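You operate a simulated robot arm through the tools that you are given. There is no shell and no other tool.

You run a simulated robot arm. Do the job below in one go: nothing can be reset, and whatever is moved stays where it is left.

TASK
Fill engine 27 with the amount of oil on its card.
Fine: use the dial and one press of the green DOSE key; park the spout and shut the lid after.

The check looks at the end state, three seconds after you hand in, the way a careful person would. Anything else that was tipped, shoved, dropped, spilled or broken makes it a failure. Lids that push on must go on centred and level and be pressed home; caps that screw on are set level and turned clockwise until they are tight.

THE ROBOT
A 7-joint arm with a two-finger parallel gripper, fixed in place. Base frame: the origin is at the foot of the arm, x ahead of it, y to its left, z up; the work surface is at about z = 0.8. Lengths are in m, angles in rad, forces in N, time in s.
With the tool pointing down near the work surface it reaches from about 0.1 to 0.62 m from the base axis. Its first joint turns from -2.897 to 2.897 rad. Payload 3.43 kg.
The tool frame sits at the grasp point between the pads (the TCP): z along the fingers, y along the line on which they close. The tips reach 0.03 m beyond it. Largest opening 0.094 m; finger width 0.028, thickness 0.01; the body of the gripper, 0.05 by 0.096 m, starts 0.055 m behind the TCP.
Orientation is that of the tool frame in the base frame, as [roll, pitch, yaw] about the fixed x, y, z axes, in that order (R = Rz(yaw) Ry(pitch) Rx(roll)). With the fingers straight down and closing along the base's y, the tool's x points along the base's -x, its y along +y and its z along -z.

THE INTERFACE
- The arm moves only by the tool apply_moves. Its argument "commands" is a list of rows, each an object of numbers (a shift or turn left out is 0, a gripper value left out holds the last): "ax", "ay", "az": the turn, a rotation vector about the base's x, y, z in rad; "x", "y", "z": the shift along the base's x, y, z in m; "claw": the closure in counts, from 0 (fully open) to 255 (shut). In form: [{"ax": .., "ay": .., "az": .., "x": .., "y": .., "z": .., "claw": ..}, ...]. A call has 1 to 20 rows; each row is the pose to reach, as a shift and turn from the pose commanded when the call began. Rows are played at 5 a second. More than 0.05 m and 0.15 rad between two rows, or a gripper value outside its range, and nothing of the call is played. Where a pose cannot be reached the arm comes as near as it can. A force on the tool above 50 N (or 10 N above the force at the start of the call, whichever is more), or a blocked arm, ends the call early, and 0.2 s more pass. Each finger travels about 0.108 m/s and halts on what it meets, pressing with about 21 N; the grip force reading is that of the motor and also rises with nothing between the fingers. The clock runs only during rows and for 0.2 s after the last one: add rows that repeat a pose to give the fingers time. The reply holds the time, the measured pose of the TCP, the force on the tool along the base axes, the opening and the grip force, in the units named above and with some noise, with the torque about the TCP (base axes, N m) and any sound that the robot's microphone picked up.
- Cameras (640 x 400 px; columns grow to the right, rows downward): "scene" is fixed at [0.0494, 0.5012, 1.6941]; the picture's right is [-0.54, -0.84, 0.00], its down [-0.52, 0.33, -0.78] and it looks along [0.66, -0.42, -0.62] (base axes); focal length 216 px, centre (320, 200). "wrist" rides on the gripper at [0.076, 0.014, -0.102] in the tool frame; the picture's right is [-0.18, 0.98, 0.00], its down [-0.75, -0.14, -0.64] and it looks along [-0.63, -0.12, 0.77] (tool axes); focal length 243 px, centre (320, 200). There is no depth. A picture from a camera that has moved, and an enlarged one, comes with that camera's place and axes in the base frame and with its lens.
- snapshot(camera): a new picture of that camera. No time passes.
- lift_body(by): slides the trunk up (or, below 0, down) by that many m; the arm rides with it, the base frame stays. It gives what a move gives, with no picture.
- close_up(camera, box): a new picture of the part [left, top, right, bottom] of that camera's present view, enlarged. No time passes.
- job_done(): hands the job in; it is judged then, once.

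Nothing tells you positions but the pictures and the camera data. Unless the task says otherwise, let go and move clear before handing in.

The tools are called after "Call:" by a JSON object that holds its "fn" and its "kwargs". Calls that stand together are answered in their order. apply_moves: Moves the arm, as the interface text tells. Its arguments: {"type":"object","properties":{"commands":{"type":"array","items":{"type":"object","properties":{"ax":{"type":"number"},"ay":{"type":"number"},"az":{"type":"number"},"x":{"type":"number"},"y":{"type":"number"},"z":{"type":"number"},"claw":{"type":"number"}}}}},"required":["commands"]} The other tools are called the same way: lift_body (by) slides the trunk up or down; snapshot (camera) takes a picture; close_up (camera, box) takes an enlarged picture of a part of a camera's view; job_done () hands the job in.

At the start:

```text
clock: 0.0
tcp_pos: [0.5138, -0.0356, 1.5447]
ee_rot: [-3.142, -0.001, -3.141]
force: [-0.4, -0.1, -0.3]
wrist_torque: [-0.01, 0.01, 0.0]
opening: 0.0942
grip_force: 0.1
trunk travel left (down, up): [-0.45, 0.14]
```

scene: 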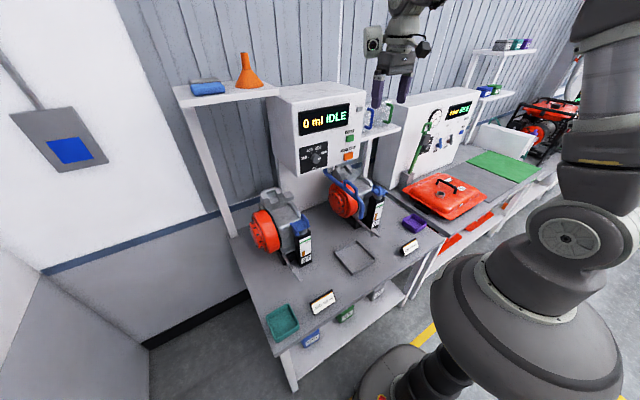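
wrist: 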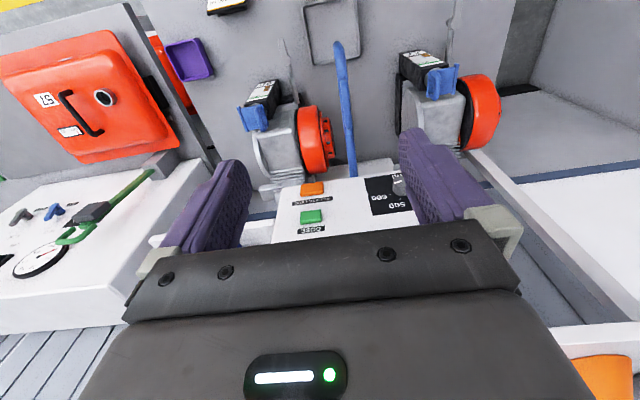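

I see a bench with two small engines, an oil dosing unit with a dial, green key and orange key, and cards on the bench. I'll look closer at everything before moving.

Call:
{"fn": "close_up", "kwargs": {"camera": "scene", "box": [270, 80, 410, 180]}}

Call:
{"fn": "close_up", "kwargs": {"camera": "scene", "box": [240, 160, 400, 270]}}

Call:
{"fn": "close_up", "kwargs": {"camera": "scene", "box": [290, 220, 450, 330]}}

Call:
{"fn": "close_up", "kwargs": {"camera": "scene", "box": [380, 90, 510, 220]}}

Call:
{"fn": "close_up", "kwargs": {"camera": "wrist", "box": [220, 40, 500, 240]}}

Call:
{"fn": "close_up", "kwargs": {"camera": "wrist", "box": [180, 0, 380, 120]}}

```text
4.00 times, centred on (340, 130) of scene
camera zoom: at [0.0494, 0.5012, 1.6941], right [-0.54, -0.84, 0.0], down [-0.52, 0.33, -0.78], along [0.66, -0.42, -0.62], focal length 864 px, centre (240, 480)
```

zoom: 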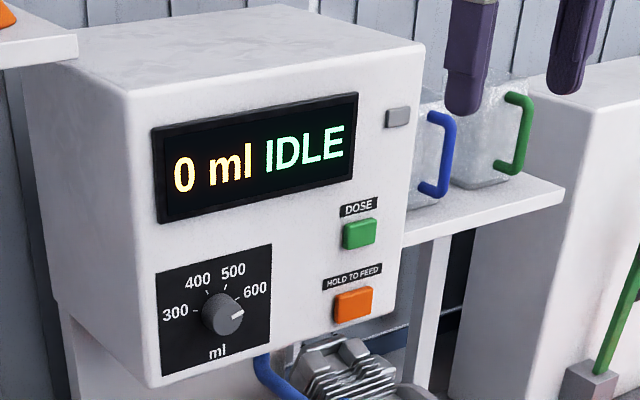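

```text
3.64 times, centred on (320, 215) of scene
camera zoom: at [0.0494, 0.5012, 1.6941], right [-0.54, -0.84, 0.0], down [-0.52, 0.33, -0.78], along [0.66, -0.42, -0.62], focal length 785 px, centre (320, 146)
```

zoom: 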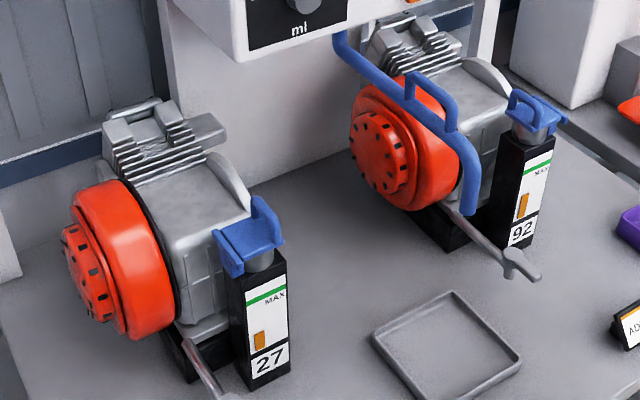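

```text
3.64 times, centred on (370, 275) of scene
camera zoom: at [0.0494, 0.5012, 1.6941], right [-0.54, -0.84, 0.0], down [-0.52, 0.33, -0.78], along [0.66, -0.42, -0.62], focal length 785 px, centre (138, -73)
```

zoom: 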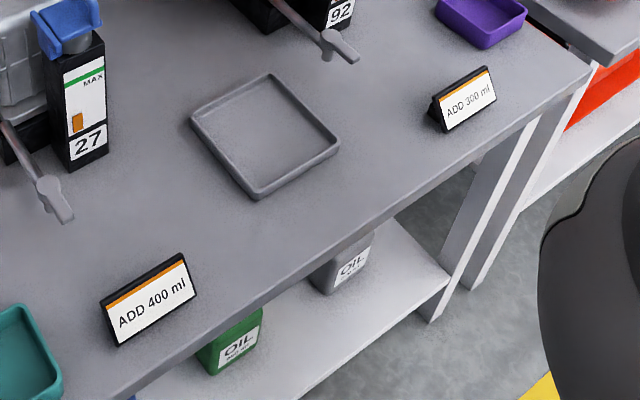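

```text
3.08 times, centred on (445, 155) of scene
camera zoom: at [0.0494, 0.5012, 1.6941], right [-0.54, -0.84, 0.0], down [-0.52, 0.33, -0.78], along [0.66, -0.42, -0.62], focal length 664 px, centre (-65, 338)
```

zoom: 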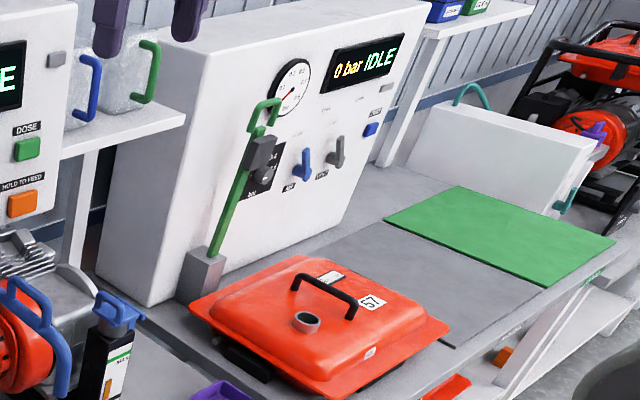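

```text
2.00 times, centred on (360, 140) of wrist
camera zoom: at [0.4398, -0.02, 1.6449], right [0.18, 0.98, 0.0], down [0.75, -0.14, 0.64], along [0.63, -0.12, -0.77], focal length 485 px, centre (240, 320)
```

zoom: 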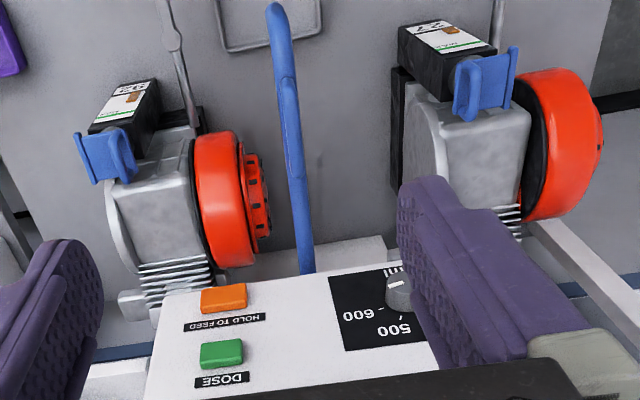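

```text
3.20 times, centred on (280, 60) of wrist
camera zoom: at [0.4398, -0.02, 1.6449], right [0.18, 0.98, 0.0], down [0.75, -0.14, 0.64], along [0.63, -0.12, -0.77], focal length 776 px, centre (448, 648)
```

zoom: 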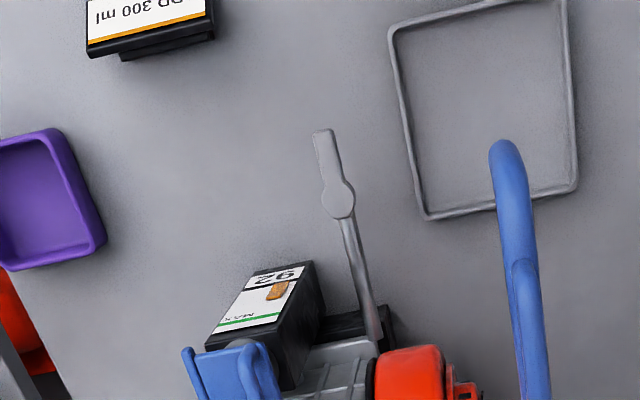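

The 400 ml card stands in front of engine 27 on the left and the 300 ml card in front of 92. The dial now points at about 600 and the blue swing spout is between the engines. I'll tilt and pull back the wrist camera to study the lid, spout and dial.

Call:
{"fn": "apply_moves", "kwargs": {"commands": [{"x": -0.03, "y": 0.015, "z": -0.015, "ay": -0.1}, {"x": -0.06, "y": 0.03, "z": -0.03, "ay": -0.2}, {"x": -0.09, "y": 0.045, "z": -0.045, "ay": -0.3}, {"x": -0.12, "y": 0.06, "z": -0.06, "ay": -0.4}, {"x": -0.15, "y": 0.075, "z": -0.08, "ay": -0.5}, {"x": -0.16, "y": 0.08, "z": -0.1, "ay": -0.6}, {"x": -0.16, "y": 0.08, "z": -0.1, "ay": -0.6}]}}

Call:
{"fn": "snapshot", "kwargs": {"camera": "wrist"}}

Call:
{"fn": "snapshot", "kwargs": {"camera": "scene"}}

```text
clock: 1.6
tcp_pos: [0.3545, 0.044, 1.4443]
ee_rot: [3.141, 0.602, -3.142]
force: [0.5, 0.1, 0.8]
wrist_torque: [0.03, 0.01, 0.0]
opening: 0.0944
grip_force: 0.1
trunk travel left (down, up): [-0.45, 0.14]
```

```text
taken
camera wrist: at [0.2355, 0.0584, 1.4836], right [0.15, 0.98, 0.1], down [0.26, -0.14, 0.96], along [0.95, -0.12, -0.28], focal length 243 px, centre (320, 200)
```

wrist: 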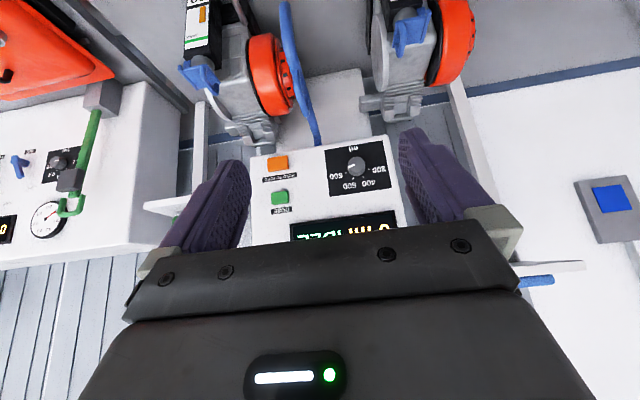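

```text
taken
```

scene: 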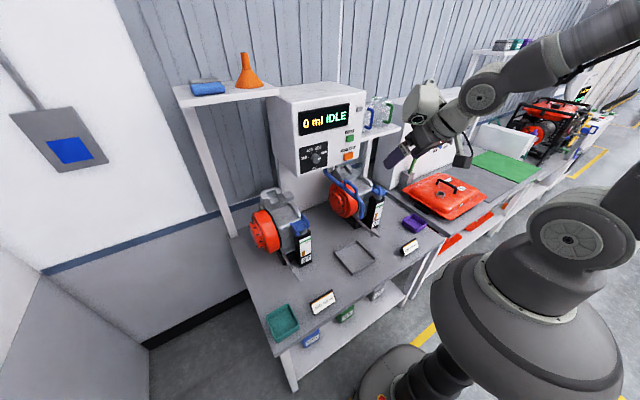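

Call:
{"fn": "close_up", "kwargs": {"camera": "wrist", "box": [250, 130, 410, 240]}}

Call:
{"fn": "close_up", "kwargs": {"camera": "wrist", "box": [340, 0, 480, 130]}}

Call:
{"fn": "close_up", "kwargs": {"camera": "wrist", "box": [170, 0, 340, 150]}}

Call:
{"fn": "close_up", "kwargs": {"camera": "scene", "box": [270, 200, 330, 280]}}

Call:
{"fn": "close_up", "kwargs": {"camera": "scene", "box": [320, 160, 390, 230]}}

```text
3.64 times, centred on (330, 185) of wrist
camera zoom: at [0.2355, 0.0584, 1.4836], right [0.15, 0.98, 0.1], down [0.26, -0.14, 0.96], along [0.95, -0.12, -0.28], focal length 882 px, centre (284, 254)
```

zoom: 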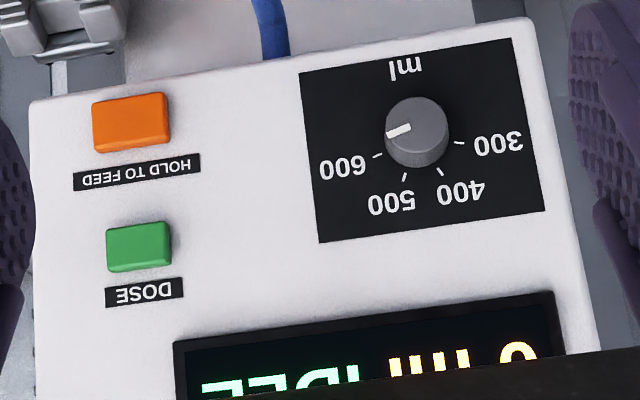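

```text
3.08 times, centred on (410, 65) of wrist
camera zoom: at [0.2355, 0.0584, 1.4836], right [0.15, 0.98, 0.1], down [0.26, -0.14, 0.96], along [0.95, -0.12, -0.28], focal length 746 px, centre (43, 615)
```

zoom: 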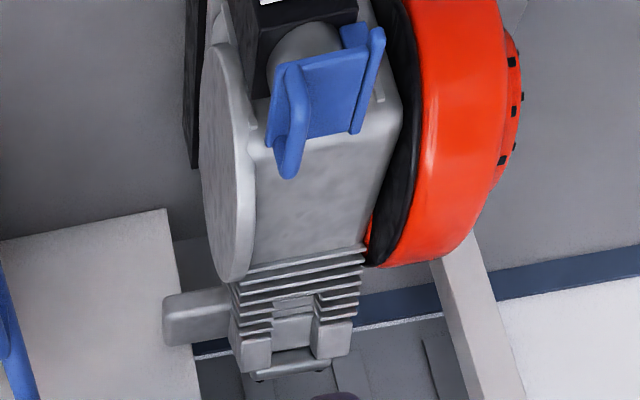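

```text
2.67 times, centred on (255, 75) of wrist
camera zoom: at [0.2355, 0.0584, 1.4836], right [0.15, 0.98, 0.1], down [0.26, -0.14, 0.96], along [0.95, -0.12, -0.28], focal length 647 px, centre (493, 533)
```

zoom: 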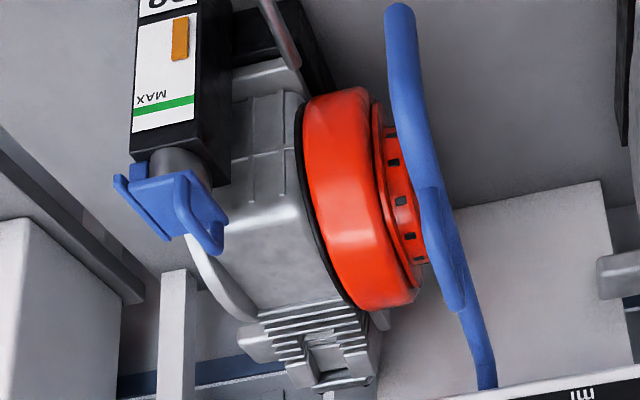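

```text
5.00 times, centred on (300, 240) of scene
camera zoom: at [0.0494, 0.5012, 1.6941], right [-0.54, -0.84, 0.0], down [-0.52, 0.33, -0.78], along [0.66, -0.42, -0.62], focal length 1080 px, centre (420, 0)
```

zoom: 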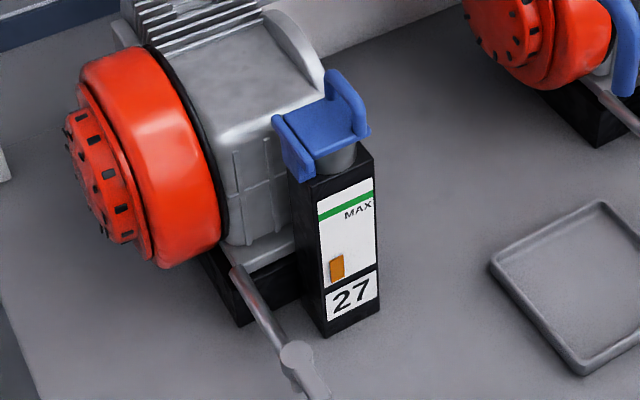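

```text
5.71 times, centred on (355, 195) of scene
camera zoom: at [0.0494, 0.5012, 1.6941], right [-0.54, -0.84, 0.0], down [-0.52, 0.33, -0.78], along [0.66, -0.42, -0.62], focal length 1234 px, centre (120, 229)
```

zoom: 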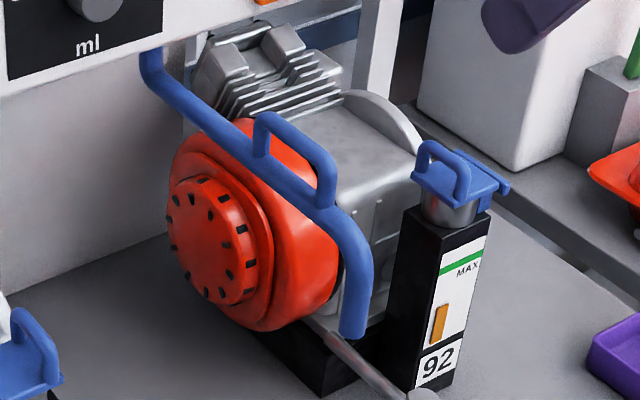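

The dial is on 600 and needs to turn counter-clockwise to 400. The lid of engine 27 hinges on its +y side with a loop handle on its -y side, near (0.63, 0.22, 1.05), and the spout is parked over the drip tray. I'll bring the camera nearer to lid 27.

Call:
{"fn": "apply_moves", "kwargs": {"commands": [{"x": 0.0, "y": 0.04, "z": 0.0, "ay": 0.05}, {"x": 0.0, "y": 0.08, "z": -0.02, "ay": 0.1}, {"x": 0.01, "y": 0.12, "z": -0.04, "ay": 0.15}, {"x": 0.02, "y": 0.15, "z": -0.07, "ay": 0.2}, {"x": 0.04, "y": 0.156, "z": -0.11, "ay": 0.25}, {"x": 0.06, "y": 0.156, "z": -0.15, "ay": 0.3}, {"x": 0.08, "y": 0.156, "z": -0.19, "ay": 0.3}, {"x": 0.105, "y": 0.156, "z": -0.23, "ay": 0.3}, {"x": 0.105, "y": 0.156, "z": -0.244, "ay": 0.3}, {"x": 0.105, "y": 0.156, "z": -0.244, "ay": 0.3}]}}

Call:
{"fn": "snapshot", "kwargs": {"camera": "wrist"}}

Call:
{"fn": "close_up", "kwargs": {"camera": "wrist", "box": [240, 110, 400, 210]}}

Call:
{"fn": "snapshot", "kwargs": {"camera": "scene"}}

```text
clock: 3.8
tcp_pos: [0.4596, 0.1992, 1.1995]
ee_rot: [3.14, 0.3, -3.141]
force: [0.5, -0.2, 0.7]
wrist_torque: [0.01, 0.0, -0.04]
opening: 0.0939
grip_force: 0.1
trunk travel left (down, up): [-0.45, 0.14]
```

```text
taken
camera wrist: at [0.3586, 0.2147, 1.2727], right [0.18, 0.98, 0.05], down [0.53, -0.14, 0.84], along [0.83, -0.12, -0.55], focal length 243 px, centre (320, 200)
```

wrist: 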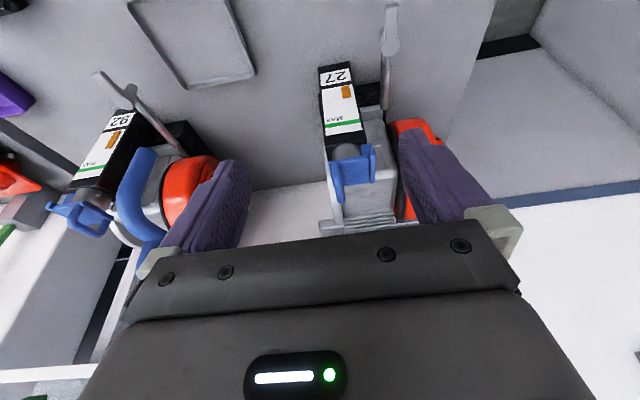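

```text
4.00 times, centred on (320, 160) of wrist
camera zoom: at [0.3586, 0.2147, 1.2727], right [0.18, 0.98, 0.05], down [0.53, -0.14, 0.84], along [0.83, -0.12, -0.55], focal length 970 px, centre (320, 360)
```

zoom: 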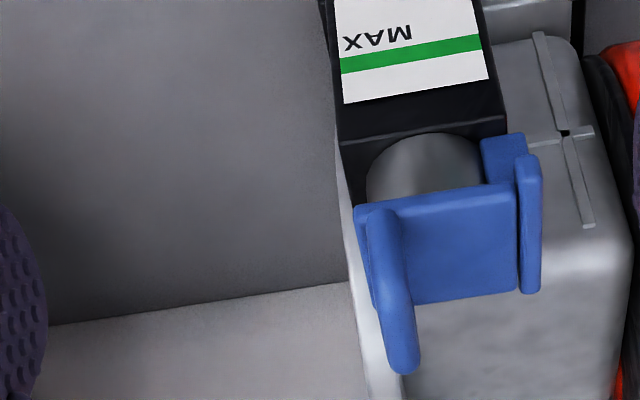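

```text
taken
```

scene: 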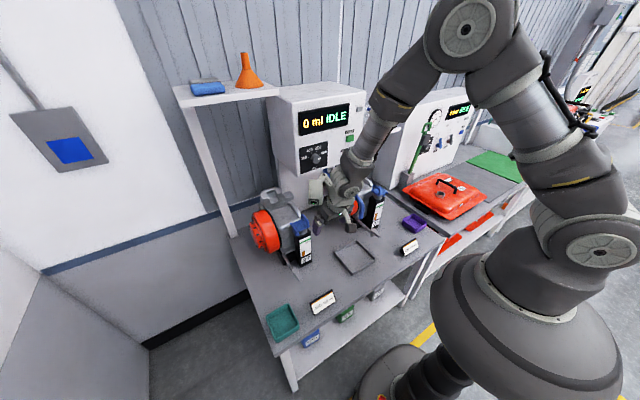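

The lid plate spans about x 0.607–0.664 and y 0.195–0.249, with the loop top at z≈1.088 and the hinge on the +y side. I'll set the dial first, so I'm levelling the tool to point forward at a safe distance from the panel.

Call:
{"fn": "apply_moves", "kwargs": {"commands": [{"ay": -0.13, "y": -0.011, "z": 0.03}, {"ay": -0.26, "y": -0.022, "z": 0.06}, {"ay": -0.39, "y": -0.034, "z": 0.08}, {"ay": -0.52, "y": -0.045, "z": 0.0775}, {"ay": -0.65, "y": -0.057, "z": 0.0775}, {"ay": -0.78, "y": -0.068, "z": 0.0775}, {"ay": -0.91, "y": -0.08, "z": 0.0775}, {"ay": -1.04, "y": -0.09, "z": 0.0775}, {"ay": -1.16, "y": -0.1, "z": 0.0775}, {"ay": -1.271, "y": -0.114, "z": 0.0775}, {"ay": -1.271, "y": -0.114, "z": 0.0775}]}}

Call:
{"fn": "snapshot", "kwargs": {"camera": "wrist"}}

Call:
{"fn": "snapshot", "kwargs": {"camera": "scene"}}

```text
clock: 6.2
tcp_pos: [0.458, 0.0864, 1.2783]
ee_rot: [-0.209, 1.571, -0.209]
force: [0.3, -0.2, -0.2]
wrist_torque: [0.02, 0.03, -0.03]
opening: 0.094
grip_force: 0.0
trunk travel left (down, up): [-0.45, 0.14]
```

```text
taken
camera wrist: at [0.3582, 0.1012, 1.2005], right [0.0, 0.98, 0.18], down [-0.64, -0.14, 0.75], along [0.77, -0.12, 0.63], focal length 243 px, centre (320, 200)
```

wrist: 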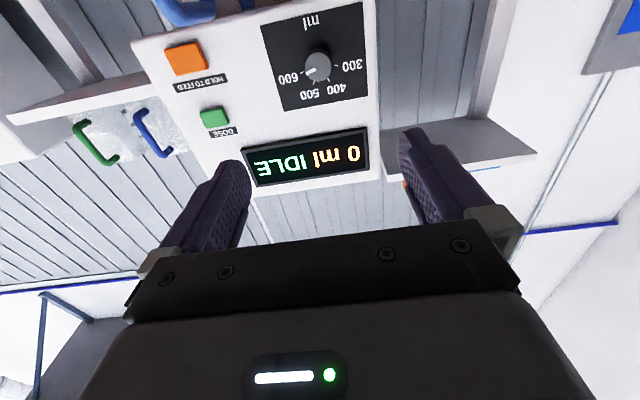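

```text
taken
```

scene: 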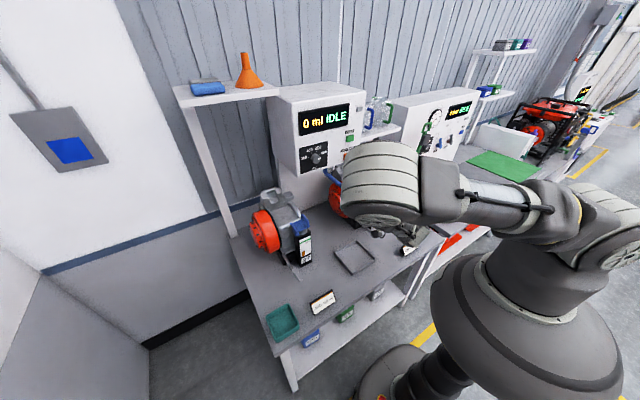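

The tool is now level with the dial. I'll enlarge the view of the dial to fix its centre and the mark angles.

Call:
{"fn": "close_up", "kwargs": {"camera": "wrist", "box": [250, 0, 390, 120]}}

Call:
{"fn": "close_up", "kwargs": {"camera": "scene", "box": [295, 130, 345, 180]}}

```text
3.33 times, centred on (320, 60) of wrist
camera zoom: at [0.3582, 0.1012, 1.2005], right [0.0, 0.98, 0.18], down [-0.64, -0.14, 0.75], along [0.77, -0.12, 0.63], focal length 809 px, centre (320, 667)
```

zoom: 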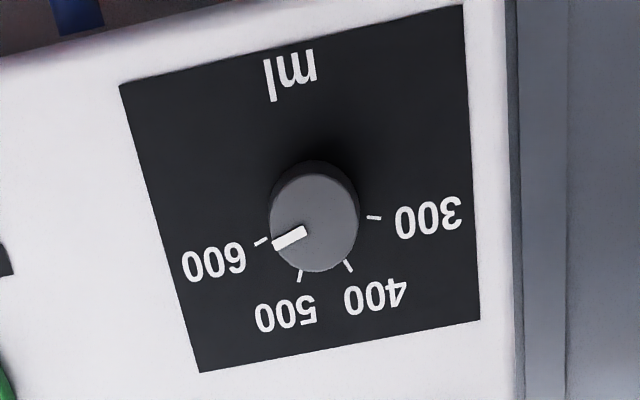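

```text
8.00 times, centred on (320, 155) of scene
camera zoom: at [0.0494, 0.5012, 1.6941], right [-0.54, -0.84, 0.0], down [-0.52, 0.33, -0.78], along [0.66, -0.42, -0.62], focal length 1727 px, centre (320, 560)
```

zoom: 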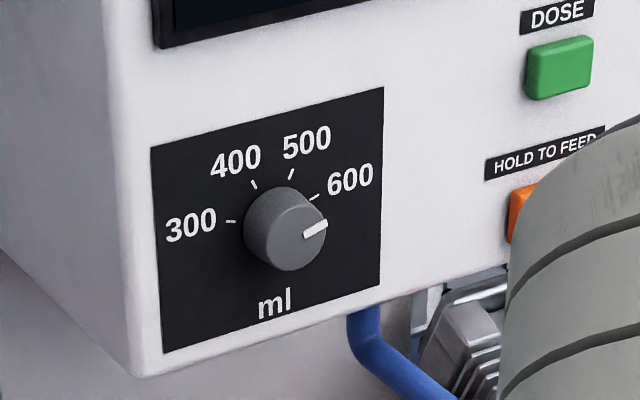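

Dial centre is about (y 0.085, z 1.275) with marks 50° apart, so 600 to 400 is about 1.745 rad counter-clockwise. I'll pre-roll the gripper and narrow the fingers a bit, still well off the panel.

Call:
{"fn": "apply_moves", "kwargs": {"commands": [{"ax": 0.13}, {"ax": 0.27}, {"ax": 0.4}, {"ax": 0.54}, {"ax": 0.67}, {"ax": 0.81}, {"ax": 0.94}, {"ax": 1.08}, {"ax": 1.21}, {"ax": 1.35, "claw": 70}, {"ax": 1.35, "claw": 70}, {"ax": 1.35, "claw": 70}]}}

Call:
{"fn": "snapshot", "kwargs": {"camera": "wrist"}}

Call:
{"fn": "snapshot", "kwargs": {"camera": "scene"}}

```text
clock: 8.8
tcp_pos: [0.4581, 0.0857, 1.2772]
ee_rot: [1.57, 0.219, 1.57]
force: [0.0, 0.3, -0.8]
wrist_torque: [0.0, -0.03, 0.04]
opening: 0.0683
grip_force: 0.0
trunk travel left (down, up): [-0.45, 0.14]
```

```text
taken
camera wrist: at [0.3588, 0.1648, 1.2727], right [0.0, 0.04, 1.0], down [-0.64, -0.77, 0.03], along [0.77, -0.64, 0.02], focal length 243 px, centre (320, 200)
```

wrist: 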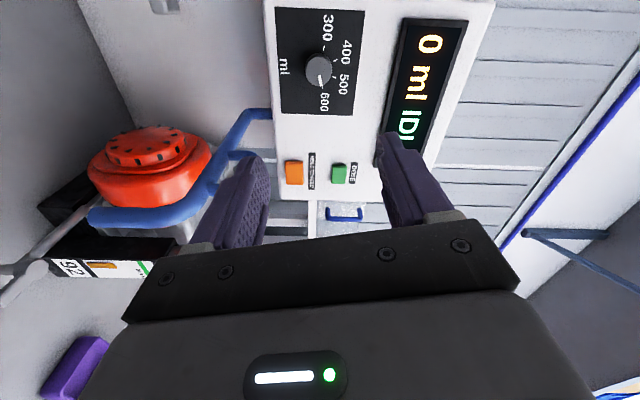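

```text
taken
```

scene: 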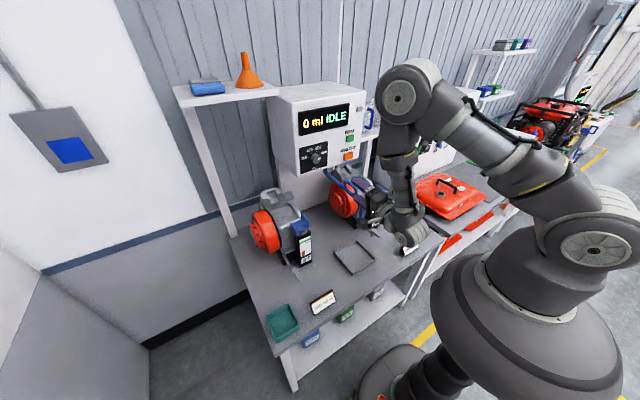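

The pose is reached. I'll enlarge the dial in this view to refine its depth before approaching.

Call:
{"fn": "close_up", "kwargs": {"camera": "wrist", "box": [260, 0, 380, 120]}}

```text
3.33 times, centred on (320, 60) of wrist
camera zoom: at [0.3588, 0.1648, 1.2727], right [0.0, 0.04, 1.0], down [-0.64, -0.77, 0.03], along [0.77, -0.64, 0.02], focal length 809 px, centre (320, 667)
```

zoom: 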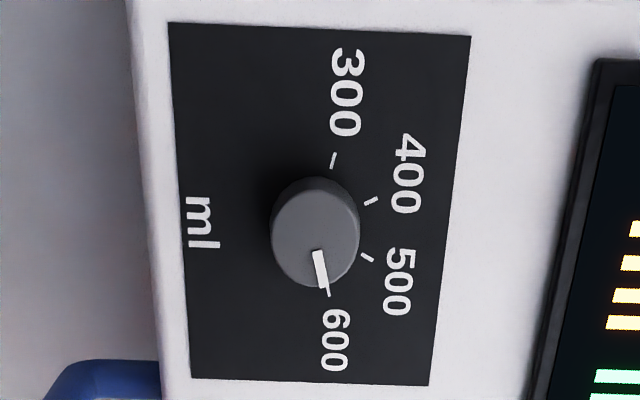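

The views agree: the knob face is at about (0.732, 0.0857, 1.2735), with the panel at x≈0.752. I'm moving in so the fingertips straddle the knob, stopping short of the panel.

Call:
{"fn": "apply_moves", "kwargs": {"commands": [{"x": 0.045, "z": -0.002}, {"x": 0.09, "z": -0.004}, {"x": 0.135, "z": -0.004}, {"x": 0.18, "z": -0.004}, {"x": 0.21, "z": -0.004}, {"x": 0.235, "z": -0.004}, {"x": 0.25, "z": -0.004}, {"x": 0.25, "z": -0.004}]}}

Call:
{"fn": "snapshot", "kwargs": {"camera": "wrist"}}

Call:
{"fn": "close_up", "kwargs": {"camera": "scene", "box": [260, 80, 420, 200]}}

```text
clock: 10.6
tcp_pos: [0.7096, 0.0858, 1.2735]
ee_rot: [1.57, 0.222, 1.571]
force: [-1.0, 0.5, -0.1]
wrist_torque: [-0.03, 0.01, 0.02]
opening: 0.068
grip_force: 0.0
trunk travel left (down, up): [-0.45, 0.14]
```

```text
taken
camera wrist: at [0.6083, 0.165, 1.2693], right [0.0, 0.04, 1.0], down [-0.64, -0.77, 0.03], along [0.77, -0.64, 0.02], focal length 243 px, centre (320, 200)
```

wrist: 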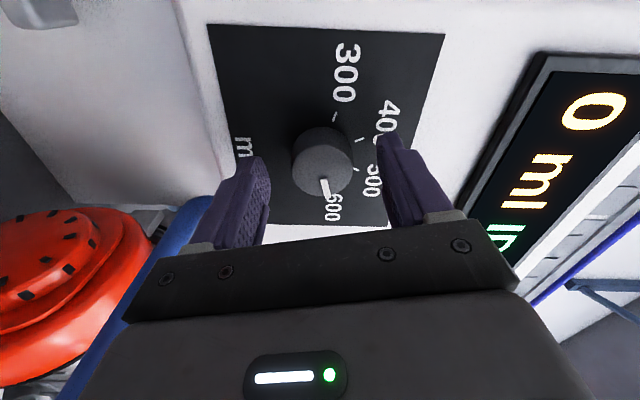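

```text
3.33 times, centred on (340, 140) of scene
camera zoom: at [0.0494, 0.5012, 1.6941], right [-0.54, -0.84, 0.0], down [-0.52, 0.33, -0.78], along [0.66, -0.42, -0.62], focal length 720 px, centre (253, 400)
```

zoom: 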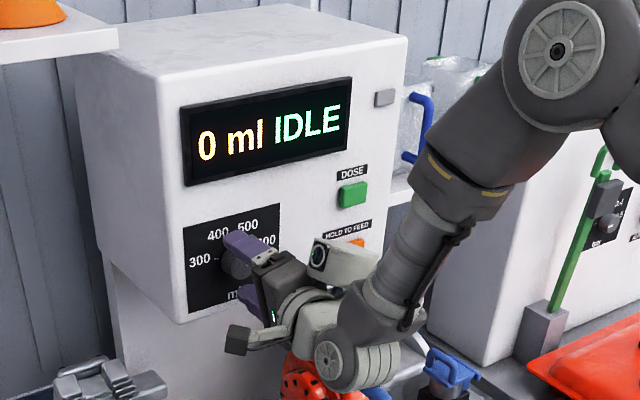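

The fingers straddle the knob. I'll go 4 mm further in and close on it.

Call:
{"fn": "apply_moves", "kwargs": {"commands": [{"x": 0.004, "claw": 70}, {"x": 0.004, "claw": 120}, {"x": 0.004, "claw": 170}, {"x": 0.004, "claw": 190}, {"x": 0.004, "claw": 190}]}}

Call:
{"fn": "snapshot", "kwargs": {"camera": "wrist"}}

```text
clock: 11.8
tcp_pos: [0.7129, 0.0869, 1.2744]
ee_rot: [1.569, 0.222, 1.57]
force: [1.7, -0.1, 3.3]
wrist_torque: [-0.19, -0.11, 0.14]
opening: 0.0374
grip_force: 45.3
trunk travel left (down, up): [-0.45, 0.14]
```

```text
taken
camera wrist: at [0.6116, 0.1654, 1.2697], right [0.0, 0.04, 1.0], down [-0.64, -0.77, 0.03], along [0.77, -0.64, 0.02], focal length 243 px, centre (320, 200)
```

wrist: 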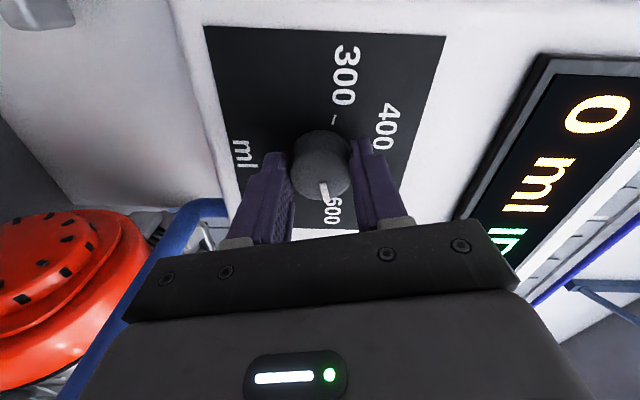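

The knob is held with an opening of 0.0374 and little side force. I'll turn it counter-clockwise about a third of the way and check.

Call:
{"fn": "apply_moves", "kwargs": {"commands": [{"ax": -0.1}, {"ax": -0.2}, {"ax": -0.3}, {"ax": -0.4}, {"ax": -0.5}, {"ax": -0.6}, {"ax": -0.6}]}}

Call:
{"fn": "snapshot", "kwargs": {"camera": "wrist"}}

Call:
{"fn": "close_up", "kwargs": {"camera": "scene", "box": [260, 80, 420, 200]}}

```text
clock: 13.4
tcp_pos: [0.7115, 0.0867, 1.2729]
ee_rot: [1.573, 0.821, 1.572]
force: [-5.3, -1.4, -1.4]
wrist_torque: [0.0, 0.0, -0.33]
opening: 0.0377
grip_force: 45.4
trunk travel left (down, up): [-0.45, 0.14]
```

```text
taken
camera wrist: at [0.6116, 0.1495, 1.2253], right [0.0, 0.59, 0.8], down [-0.64, -0.62, 0.46], along [0.77, -0.52, 0.38], focal length 243 px, centre (320, 200)
```

wrist: 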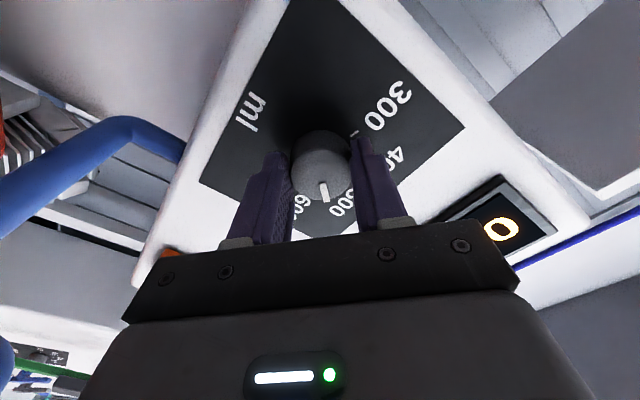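

```text
3.33 times, centred on (340, 140) of scene
camera zoom: at [0.0494, 0.5012, 1.6941], right [-0.54, -0.84, 0.0], down [-0.52, 0.33, -0.78], along [0.66, -0.42, -0.62], focal length 720 px, centre (253, 400)
```

zoom: 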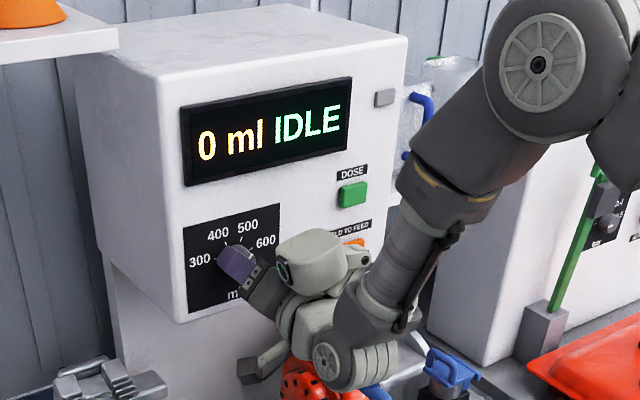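

The pointer turns with the fingers. I'll continue to the full 1.745 rad.

Call:
{"fn": "apply_moves", "kwargs": {"commands": [{"ax": -0.1}, {"ax": -0.2}, {"ax": -0.3}, {"ax": -0.4}, {"ax": -0.5}, {"ax": -0.6}, {"ax": -0.7}, {"ax": -0.8}, {"ax": -0.9}, {"ax": -1.0}, {"ax": -1.1}, {"ax": -1.145}, {"ax": -1.145}]}}

Call:
{"fn": "snapshot", "kwargs": {"camera": "wrist"}}

Call:
{"fn": "close_up", "kwargs": {"camera": "scene", "box": [260, 80, 420, 200]}}

```text
clock: 16.2
tcp_pos: [0.7112, 0.0839, 1.2722]
ee_rot: [-1.575, 1.177, -1.576]
force: [-16.3, -18.4, -19.0]
wrist_torque: [0.03, 0.99, -0.85]
opening: 0.0377
grip_force: 44.8
trunk travel left (down, up): [-0.45, 0.14]
```

```text
taken
camera wrist: at [0.6115, 0.0684, 1.1953], right [0.0, 0.98, -0.21], down [-0.64, 0.16, 0.75], along [0.77, 0.13, 0.63], focal length 243 px, centre (320, 200)
```

wrist: 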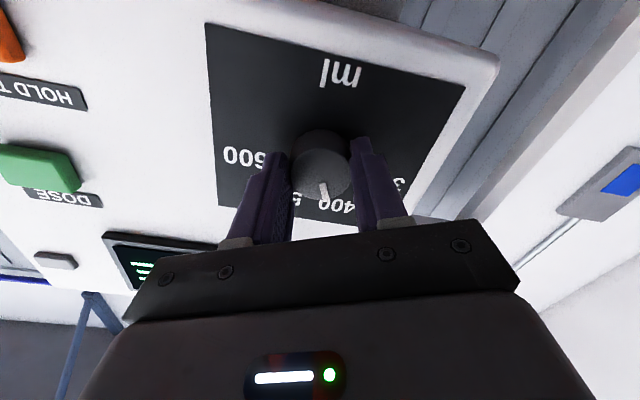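

```text
3.33 times, centred on (340, 140) of scene
camera zoom: at [0.0494, 0.5012, 1.6941], right [-0.54, -0.84, 0.0], down [-0.52, 0.33, -0.78], along [0.66, -0.42, -0.62], focal length 720 px, centre (253, 400)
```

zoom: 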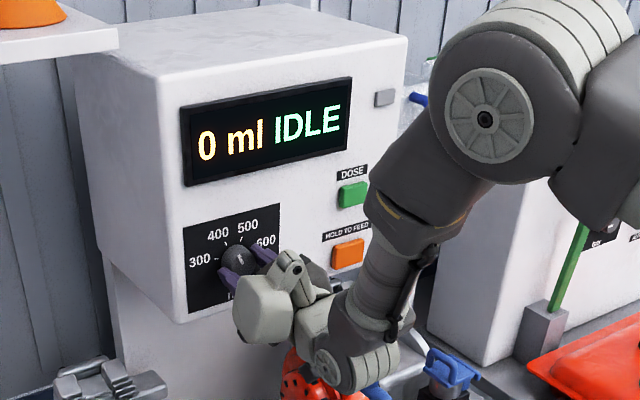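

The turn is complete, though some side force built up. I'll open the fingers and then check where the pointer is.

Call:
{"fn": "apply_moves", "kwargs": {"commands": [{"claw": 150}, {"claw": 110}, {"claw": 70}, {"claw": 70}]}}

Call:
{"fn": "close_up", "kwargs": {"camera": "wrist", "box": [230, 70, 410, 230]}}

Call:
{"fn": "close_up", "kwargs": {"camera": "scene", "box": [295, 130, 345, 180]}}

```text
clock: 17.2
tcp_pos: [0.7137, 0.0873, 1.2744]
ee_rot: [-1.568, 1.175, -1.569]
force: [-0.5, -0.1, -0.2]
wrist_torque: [0.0, 0.03, 0.02]
opening: 0.0683
grip_force: 0.1
trunk travel left (down, up): [-0.45, 0.14]
```

```text
2.50 times, centred on (320, 150) of wrist
camera zoom: at [0.6125, 0.0726, 1.1956], right [0.0, 0.98, -0.21], down [-0.64, 0.16, 0.75], along [0.77, 0.13, 0.63], focal length 606 px, centre (320, 325)
```

zoom: 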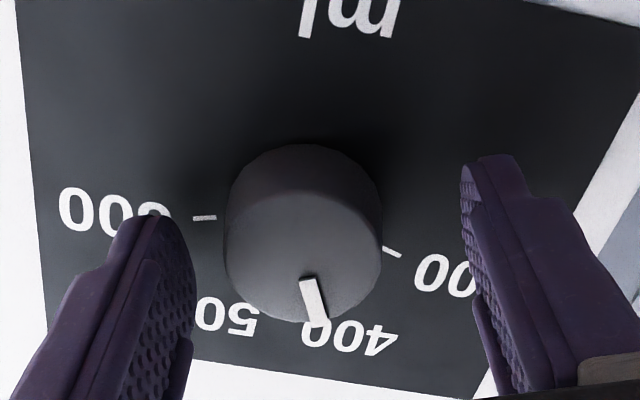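

```text
8.00 times, centred on (320, 155) of scene
camera zoom: at [0.0494, 0.5012, 1.6941], right [-0.54, -0.84, 0.0], down [-0.52, 0.33, -0.78], along [0.66, -0.42, -0.62], focal length 1727 px, centre (320, 560)
```

zoom: 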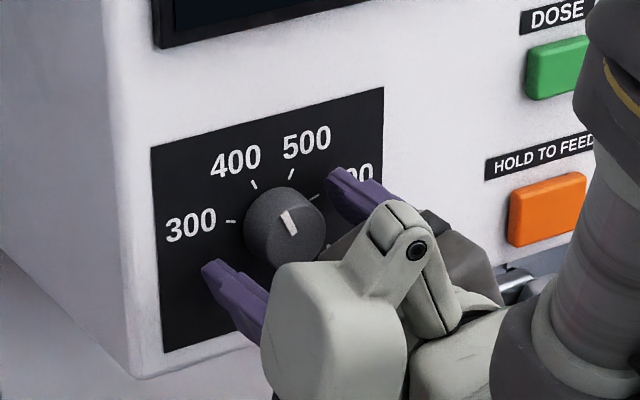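

The pointer looks to be near 400. I'll back straight off to read it properly.

Call:
{"fn": "apply_moves", "kwargs": {"commands": [{"x": -0.03}, {"x": -0.07}, {"x": -0.11}, {"x": -0.15}, {"x": -0.19}, {"x": -0.22}, {"x": -0.22}]}}

Call:
{"fn": "snapshot", "kwargs": {"camera": "wrist"}}

Call:
{"fn": "close_up", "kwargs": {"camera": "scene", "box": [300, 135, 340, 175]}}

```text
clock: 18.8
tcp_pos: [0.4932, 0.087, 1.2725]
ee_rot: [-1.572, 1.177, -1.572]
force: [0.3, 0.3, 0.1]
wrist_torque: [0.0, -0.01, 0.02]
opening: 0.0682
grip_force: 0.1
trunk travel left (down, up): [-0.45, 0.14]
```

```text
taken
camera wrist: at [0.3925, 0.0713, 1.1955], right [0.0, 0.98, -0.21], down [-0.64, 0.16, 0.75], along [0.77, 0.13, 0.63], focal length 243 px, centre (320, 200)
```

wrist: 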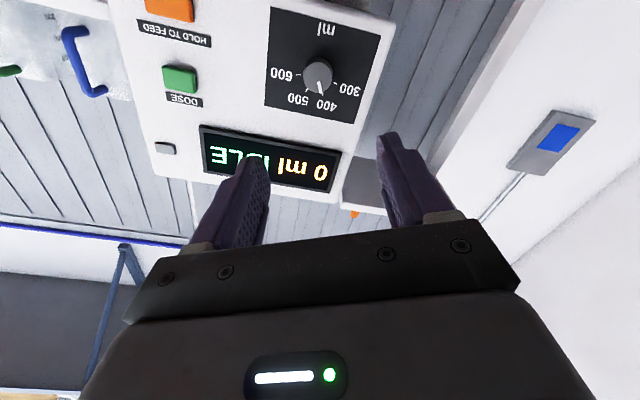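

```text
10.00 times, centred on (320, 155) of scene
camera zoom: at [0.0494, 0.5012, 1.6941], right [-0.54, -0.84, 0.0], down [-0.52, 0.33, -0.78], along [0.66, -0.42, -0.62], focal length 2159 px, centre (320, 650)
```

zoom: 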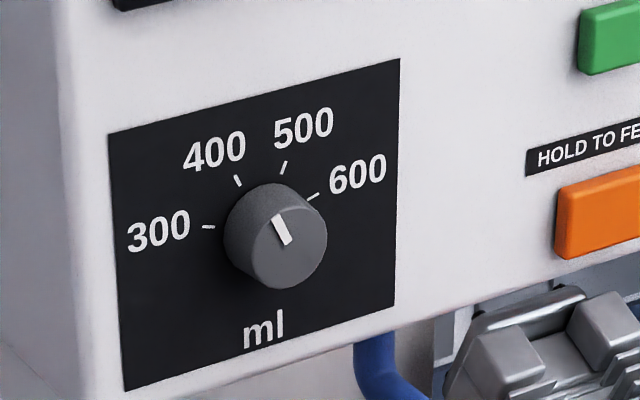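

Call:
{"fn": "close_up", "kwargs": {"camera": "wrist", "box": [260, 10, 380, 130]}}

```text
3.33 times, centred on (320, 70) of wrist
camera zoom: at [0.3925, 0.0713, 1.1955], right [0.0, 0.98, -0.21], down [-0.64, 0.16, 0.75], along [0.77, 0.13, 0.63], focal length 809 px, centre (320, 633)
```

zoom: 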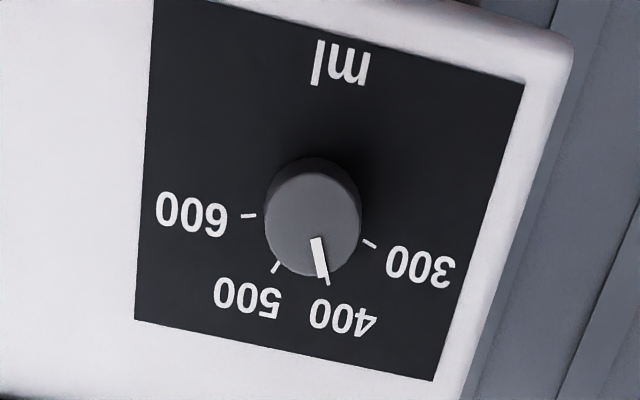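

The pointer lines up with 400. Now the lid: I'll roll the tool back and pitch it downward, away from the unit and left of the spout.

Call:
{"fn": "apply_moves", "kwargs": {"commands": [{"ax": 0.1, "x": -0.01, "y": 0.02, "z": 0.01}, {"ax": 0.2, "x": -0.02, "y": 0.04, "z": 0.02}, {"ax": 0.3, "x": -0.03, "y": 0.06, "z": 0.03}, {"ax": 0.395, "x": -0.04, "y": 0.08, "z": 0.05}, {"ax": 0.395, "x": -0.04, "y": 0.1, "z": 0.05}, {"ax": 0.395, "x": -0.04, "y": 0.115, "z": 0.05}]}}

Call:
{"fn": "apply_moves", "kwargs": {"commands": [{"ay": 0.13}, {"ay": 0.26, "x": 0.01}, {"ay": 0.39, "x": 0.02}, {"ay": 0.52, "x": 0.03}, {"ay": 0.65, "x": 0.04}, {"ay": 0.78, "x": 0.05}, {"ay": 0.91, "x": 0.06}, {"ay": 1.04, "x": 0.07}, {"ay": 1.16, "x": 0.08}, {"ay": 1.2708, "x": 0.09}, {"ay": 1.2708, "x": 0.1, "z": -0.03}, {"ay": 1.2708, "x": 0.12, "z": -0.06}, {"ay": 1.2708, "x": 0.12, "z": -0.06}]}}

Call:
{"fn": "snapshot", "kwargs": {"camera": "wrist"}}

Call:
{"fn": "snapshot", "kwargs": {"camera": "scene"}}

```text
clock: 20.2
tcp_pos: [0.4521, 0.2023, 1.325]
ee_rot: [0.699, 1.57, 0.7]
force: [-1.2, -0.7, -0.1]
wrist_torque: [0.02, 0.03, 0.01]
opening: 0.0682
grip_force: 0.1
trunk travel left (down, up): [-0.45, 0.14]
```

```text
clock: 23.0
tcp_pos: [0.5715, 0.201, 1.263]
ee_rot: [3.141, 0.3, -3.141]
force: [-0.5, -0.5, -0.5]
wrist_torque: [0.01, -0.02, 0.0]
opening: 0.0682
grip_force: 0.0
trunk travel left (down, up): [-0.45, 0.14]
```

```text
taken
camera wrist: at [0.4701, 0.2162, 1.3378], right [0.18, 0.98, 0.05], down [0.53, -0.14, 0.84], along [0.83, -0.12, -0.55], focal length 243 px, centre (320, 200)
```

wrist: 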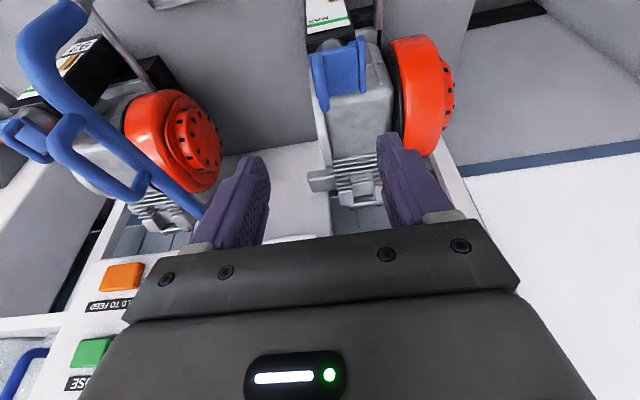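

```text
taken
```

scene: 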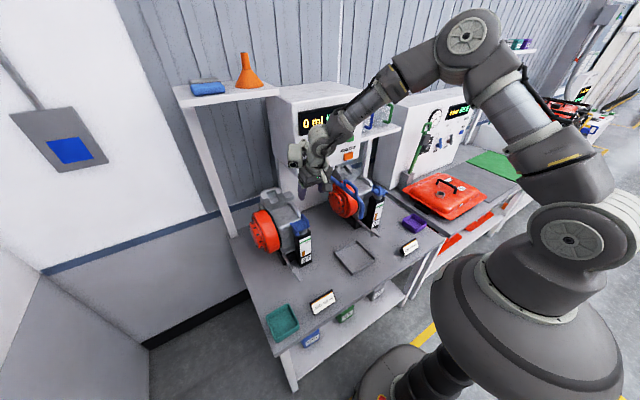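

The gripper is in front of and above the lid. I'll zoom in to get a precise position for the loop.

Call:
{"fn": "close_up", "kwargs": {"camera": "wrist", "box": [280, 10, 400, 130]}}

Call:
{"fn": "close_up", "kwargs": {"camera": "scene", "box": [280, 205, 320, 245]}}

```text
3.33 times, centred on (340, 70) of wrist
camera zoom: at [0.4701, 0.2162, 1.3378], right [0.18, 0.98, 0.05], down [0.53, -0.14, 0.84], along [0.83, -0.12, -0.55], focal length 809 px, centre (253, 633)
```

zoom: 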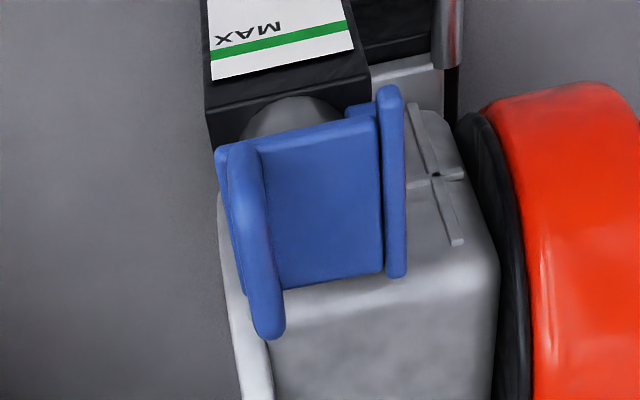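

```text
10.00 times, centred on (300, 225) of scene
camera zoom: at [0.0494, 0.5012, 1.6941], right [-0.54, -0.84, 0.0], down [-0.52, 0.33, -0.78], along [0.66, -0.42, -0.62], focal length 2159 px, centre (520, -50)
```

zoom: 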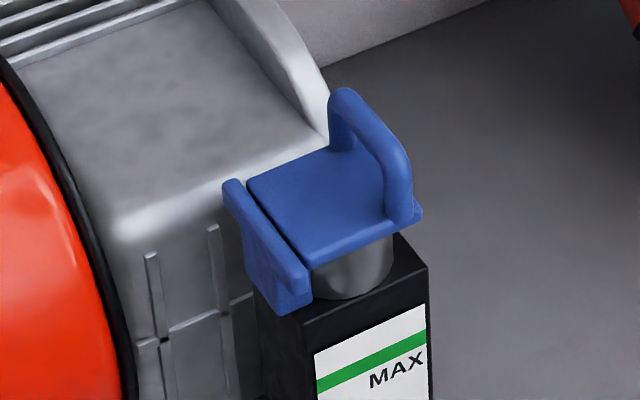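

The loop bar runs along x at y≈0.2025 with its axis at z≈1.081 and centre x≈0.632. I'll narrow the fingers and come down to just above it.

Call:
{"fn": "apply_moves", "kwargs": {"commands": [{"x": 0.02, "y": 0.0015, "z": 0.0, "claw": 145}, {"x": 0.04, "y": 0.0015, "z": 0.0}, {"x": 0.06, "y": 0.0015, "z": -0.02}, {"x": 0.06, "y": 0.0015, "z": -0.06}, {"x": 0.06, "y": 0.0015, "z": -0.1}, {"x": 0.06, "y": 0.0015, "z": -0.13}, {"x": 0.06, "y": 0.0015, "z": -0.13}]}}

Call:
{"fn": "snapshot", "kwargs": {"camera": "wrist"}}

Call:
{"fn": "close_up", "kwargs": {"camera": "scene", "box": [260, 180, 340, 250]}}

```text
clock: 24.6
tcp_pos: [0.6338, 0.2042, 1.1323]
ee_rot: [3.141, 0.3, -3.14]
force: [0.1, 0.2, 0.0]
wrist_torque: [-0.02, 0.01, 0.02]
opening: 0.0405
grip_force: 0.0
trunk travel left (down, up): [-0.45, 0.14]
```

```text
taken
camera wrist: at [0.5333, 0.2182, 1.2066], right [0.18, 0.98, 0.05], down [0.53, -0.14, 0.84], along [0.83, -0.12, -0.55], focal length 243 px, centre (320, 200)
```

wrist: 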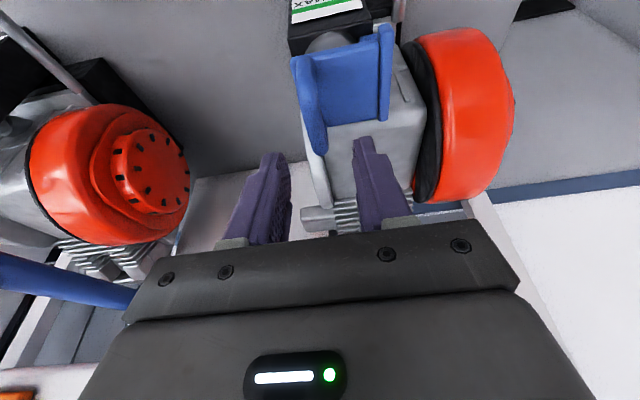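

```text
5.71 times, centred on (300, 215) of scene
camera zoom: at [0.0494, 0.5012, 1.6941], right [-0.54, -0.84, 0.0], down [-0.52, 0.33, -0.78], along [0.66, -0.42, -0.62], focal length 1234 px, centre (434, 114)
```

zoom: 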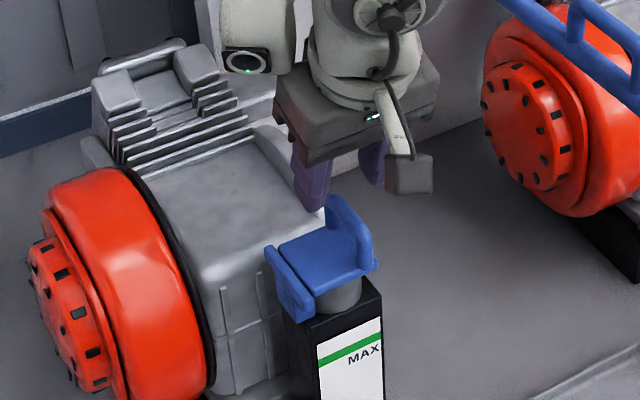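

The fingers are lined up on either side of the loop. I'll descend to grip height.

Call:
{"fn": "apply_moves", "kwargs": {"commands": [{"z": -0.01}, {"z": -0.02}, {"z": -0.03}, {"z": -0.04}, {"z": -0.04}]}}

Call:
{"fn": "close_up", "kwargs": {"camera": "wrist", "box": [220, 60, 420, 260]}}

Call:
{"fn": "close_up", "kwargs": {"camera": "scene", "box": [260, 190, 340, 260]}}

```text
clock: 25.8
tcp_pos: [0.6337, 0.2037, 1.0939]
ee_rot: [-3.141, 0.299, -3.141]
force: [-0.2, -0.8, -0.2]
wrist_torque: [0.03, -0.01, -0.02]
opening: 0.0405
grip_force: 0.0
trunk travel left (down, up): [-0.45, 0.14]
```

```text
2.00 times, centred on (320, 160) of wrist
camera zoom: at [0.5326, 0.2182, 1.1683], right [0.18, 0.98, 0.05], down [0.53, -0.14, 0.84], along [0.83, -0.12, -0.55], focal length 485 px, centre (320, 280)
```

zoom: 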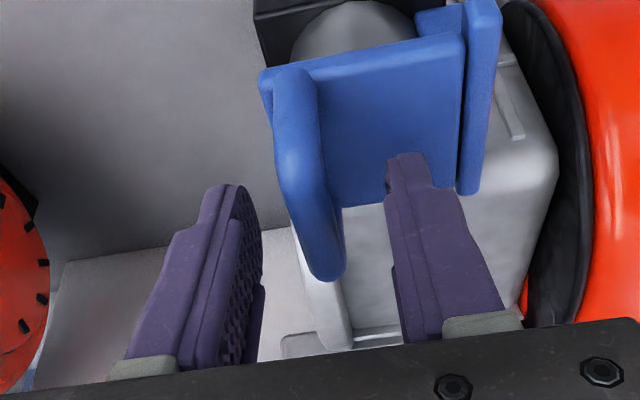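

```text
5.71 times, centred on (300, 225) of scene
camera zoom: at [0.0494, 0.5012, 1.6941], right [-0.54, -0.84, 0.0], down [-0.52, 0.33, -0.78], along [0.66, -0.42, -0.62], focal length 1234 px, centre (434, 57)
```

zoom: 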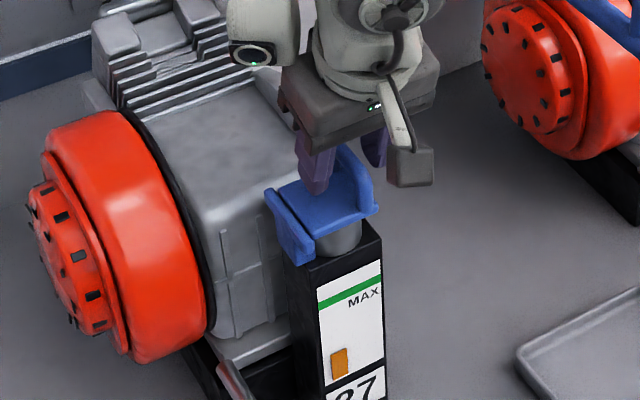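

The fingers straddle the bar above the plate. I'll close on it.

Call:
{"fn": "apply_moves", "kwargs": {"commands": [{"claw": 180}, {"claw": 215}, {"claw": 240}, {"claw": 240}, {"claw": 240}]}}

Call:
{"fn": "close_up", "kwargs": {"camera": "wrist", "box": [220, 60, 420, 260]}}

```text
clock: 27.0
tcp_pos: [0.6338, 0.2019, 1.0948]
ee_rot: [3.141, 0.3, -3.142]
force: [-0.8, -3.3, 0.8]
wrist_torque: [-0.1, 0.18, 0.02]
opening: 0.0114
grip_force: 44.9
trunk travel left (down, up): [-0.45, 0.14]
```

```text
2.00 times, centred on (320, 160) of wrist
camera zoom: at [0.5326, 0.2176, 1.1685], right [0.18, 0.98, 0.05], down [0.53, -0.14, 0.84], along [0.83, -0.12, -0.55], focal length 485 px, centre (320, 280)
```

zoom: 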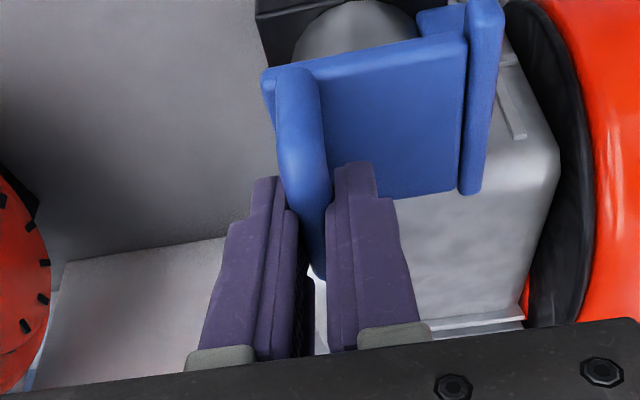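

The bar is held, so I'll start lifting the lid along its hinge arc, turning the hand with it at half rate.

Call:
{"fn": "apply_moves", "kwargs": {"commands": [{"ax": -0.05, "y": 0.0041, "z": 0.0048}, {"ax": -0.1, "y": 0.0088, "z": 0.0093}, {"ax": -0.15, "y": 0.0139, "z": 0.0132}, {"ax": -0.2, "y": 0.0193, "z": 0.0167}, {"ax": -0.2, "y": 0.0193, "z": 0.0167}]}}

Call:
{"fn": "close_up", "kwargs": {"camera": "wrist", "box": [220, 60, 420, 260]}}

Call:
{"fn": "close_up", "kwargs": {"camera": "scene", "box": [260, 190, 340, 260]}}

```text
clock: 28.2
tcp_pos: [0.633, 0.2207, 1.1102]
ee_rot: [-2.933, 0.293, -3.08]
force: [-5.7, -15.3, -0.6]
wrist_torque: [-0.84, 0.24, -0.66]
opening: 0.0112
grip_force: 45.5
trunk travel left (down, up): [-0.45, 0.14]
```

```text
2.00 times, centred on (320, 160) of wrist
camera zoom: at [0.5316, 0.25, 1.1801], right [0.18, 0.97, -0.14], down [0.53, 0.03, 0.85], along [0.83, -0.22, -0.51], focal length 485 px, centre (320, 280)
```

zoom: 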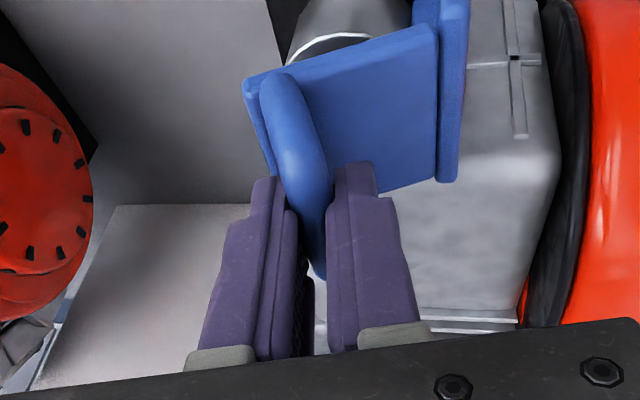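

```text
5.71 times, centred on (300, 225) of scene
camera zoom: at [0.0494, 0.5012, 1.6941], right [-0.54, -0.84, 0.0], down [-0.52, 0.33, -0.78], along [0.66, -0.42, -0.62], focal length 1234 px, centre (434, 57)
```

zoom: 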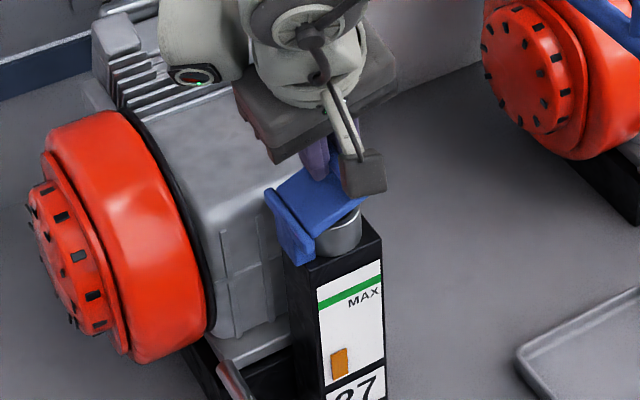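

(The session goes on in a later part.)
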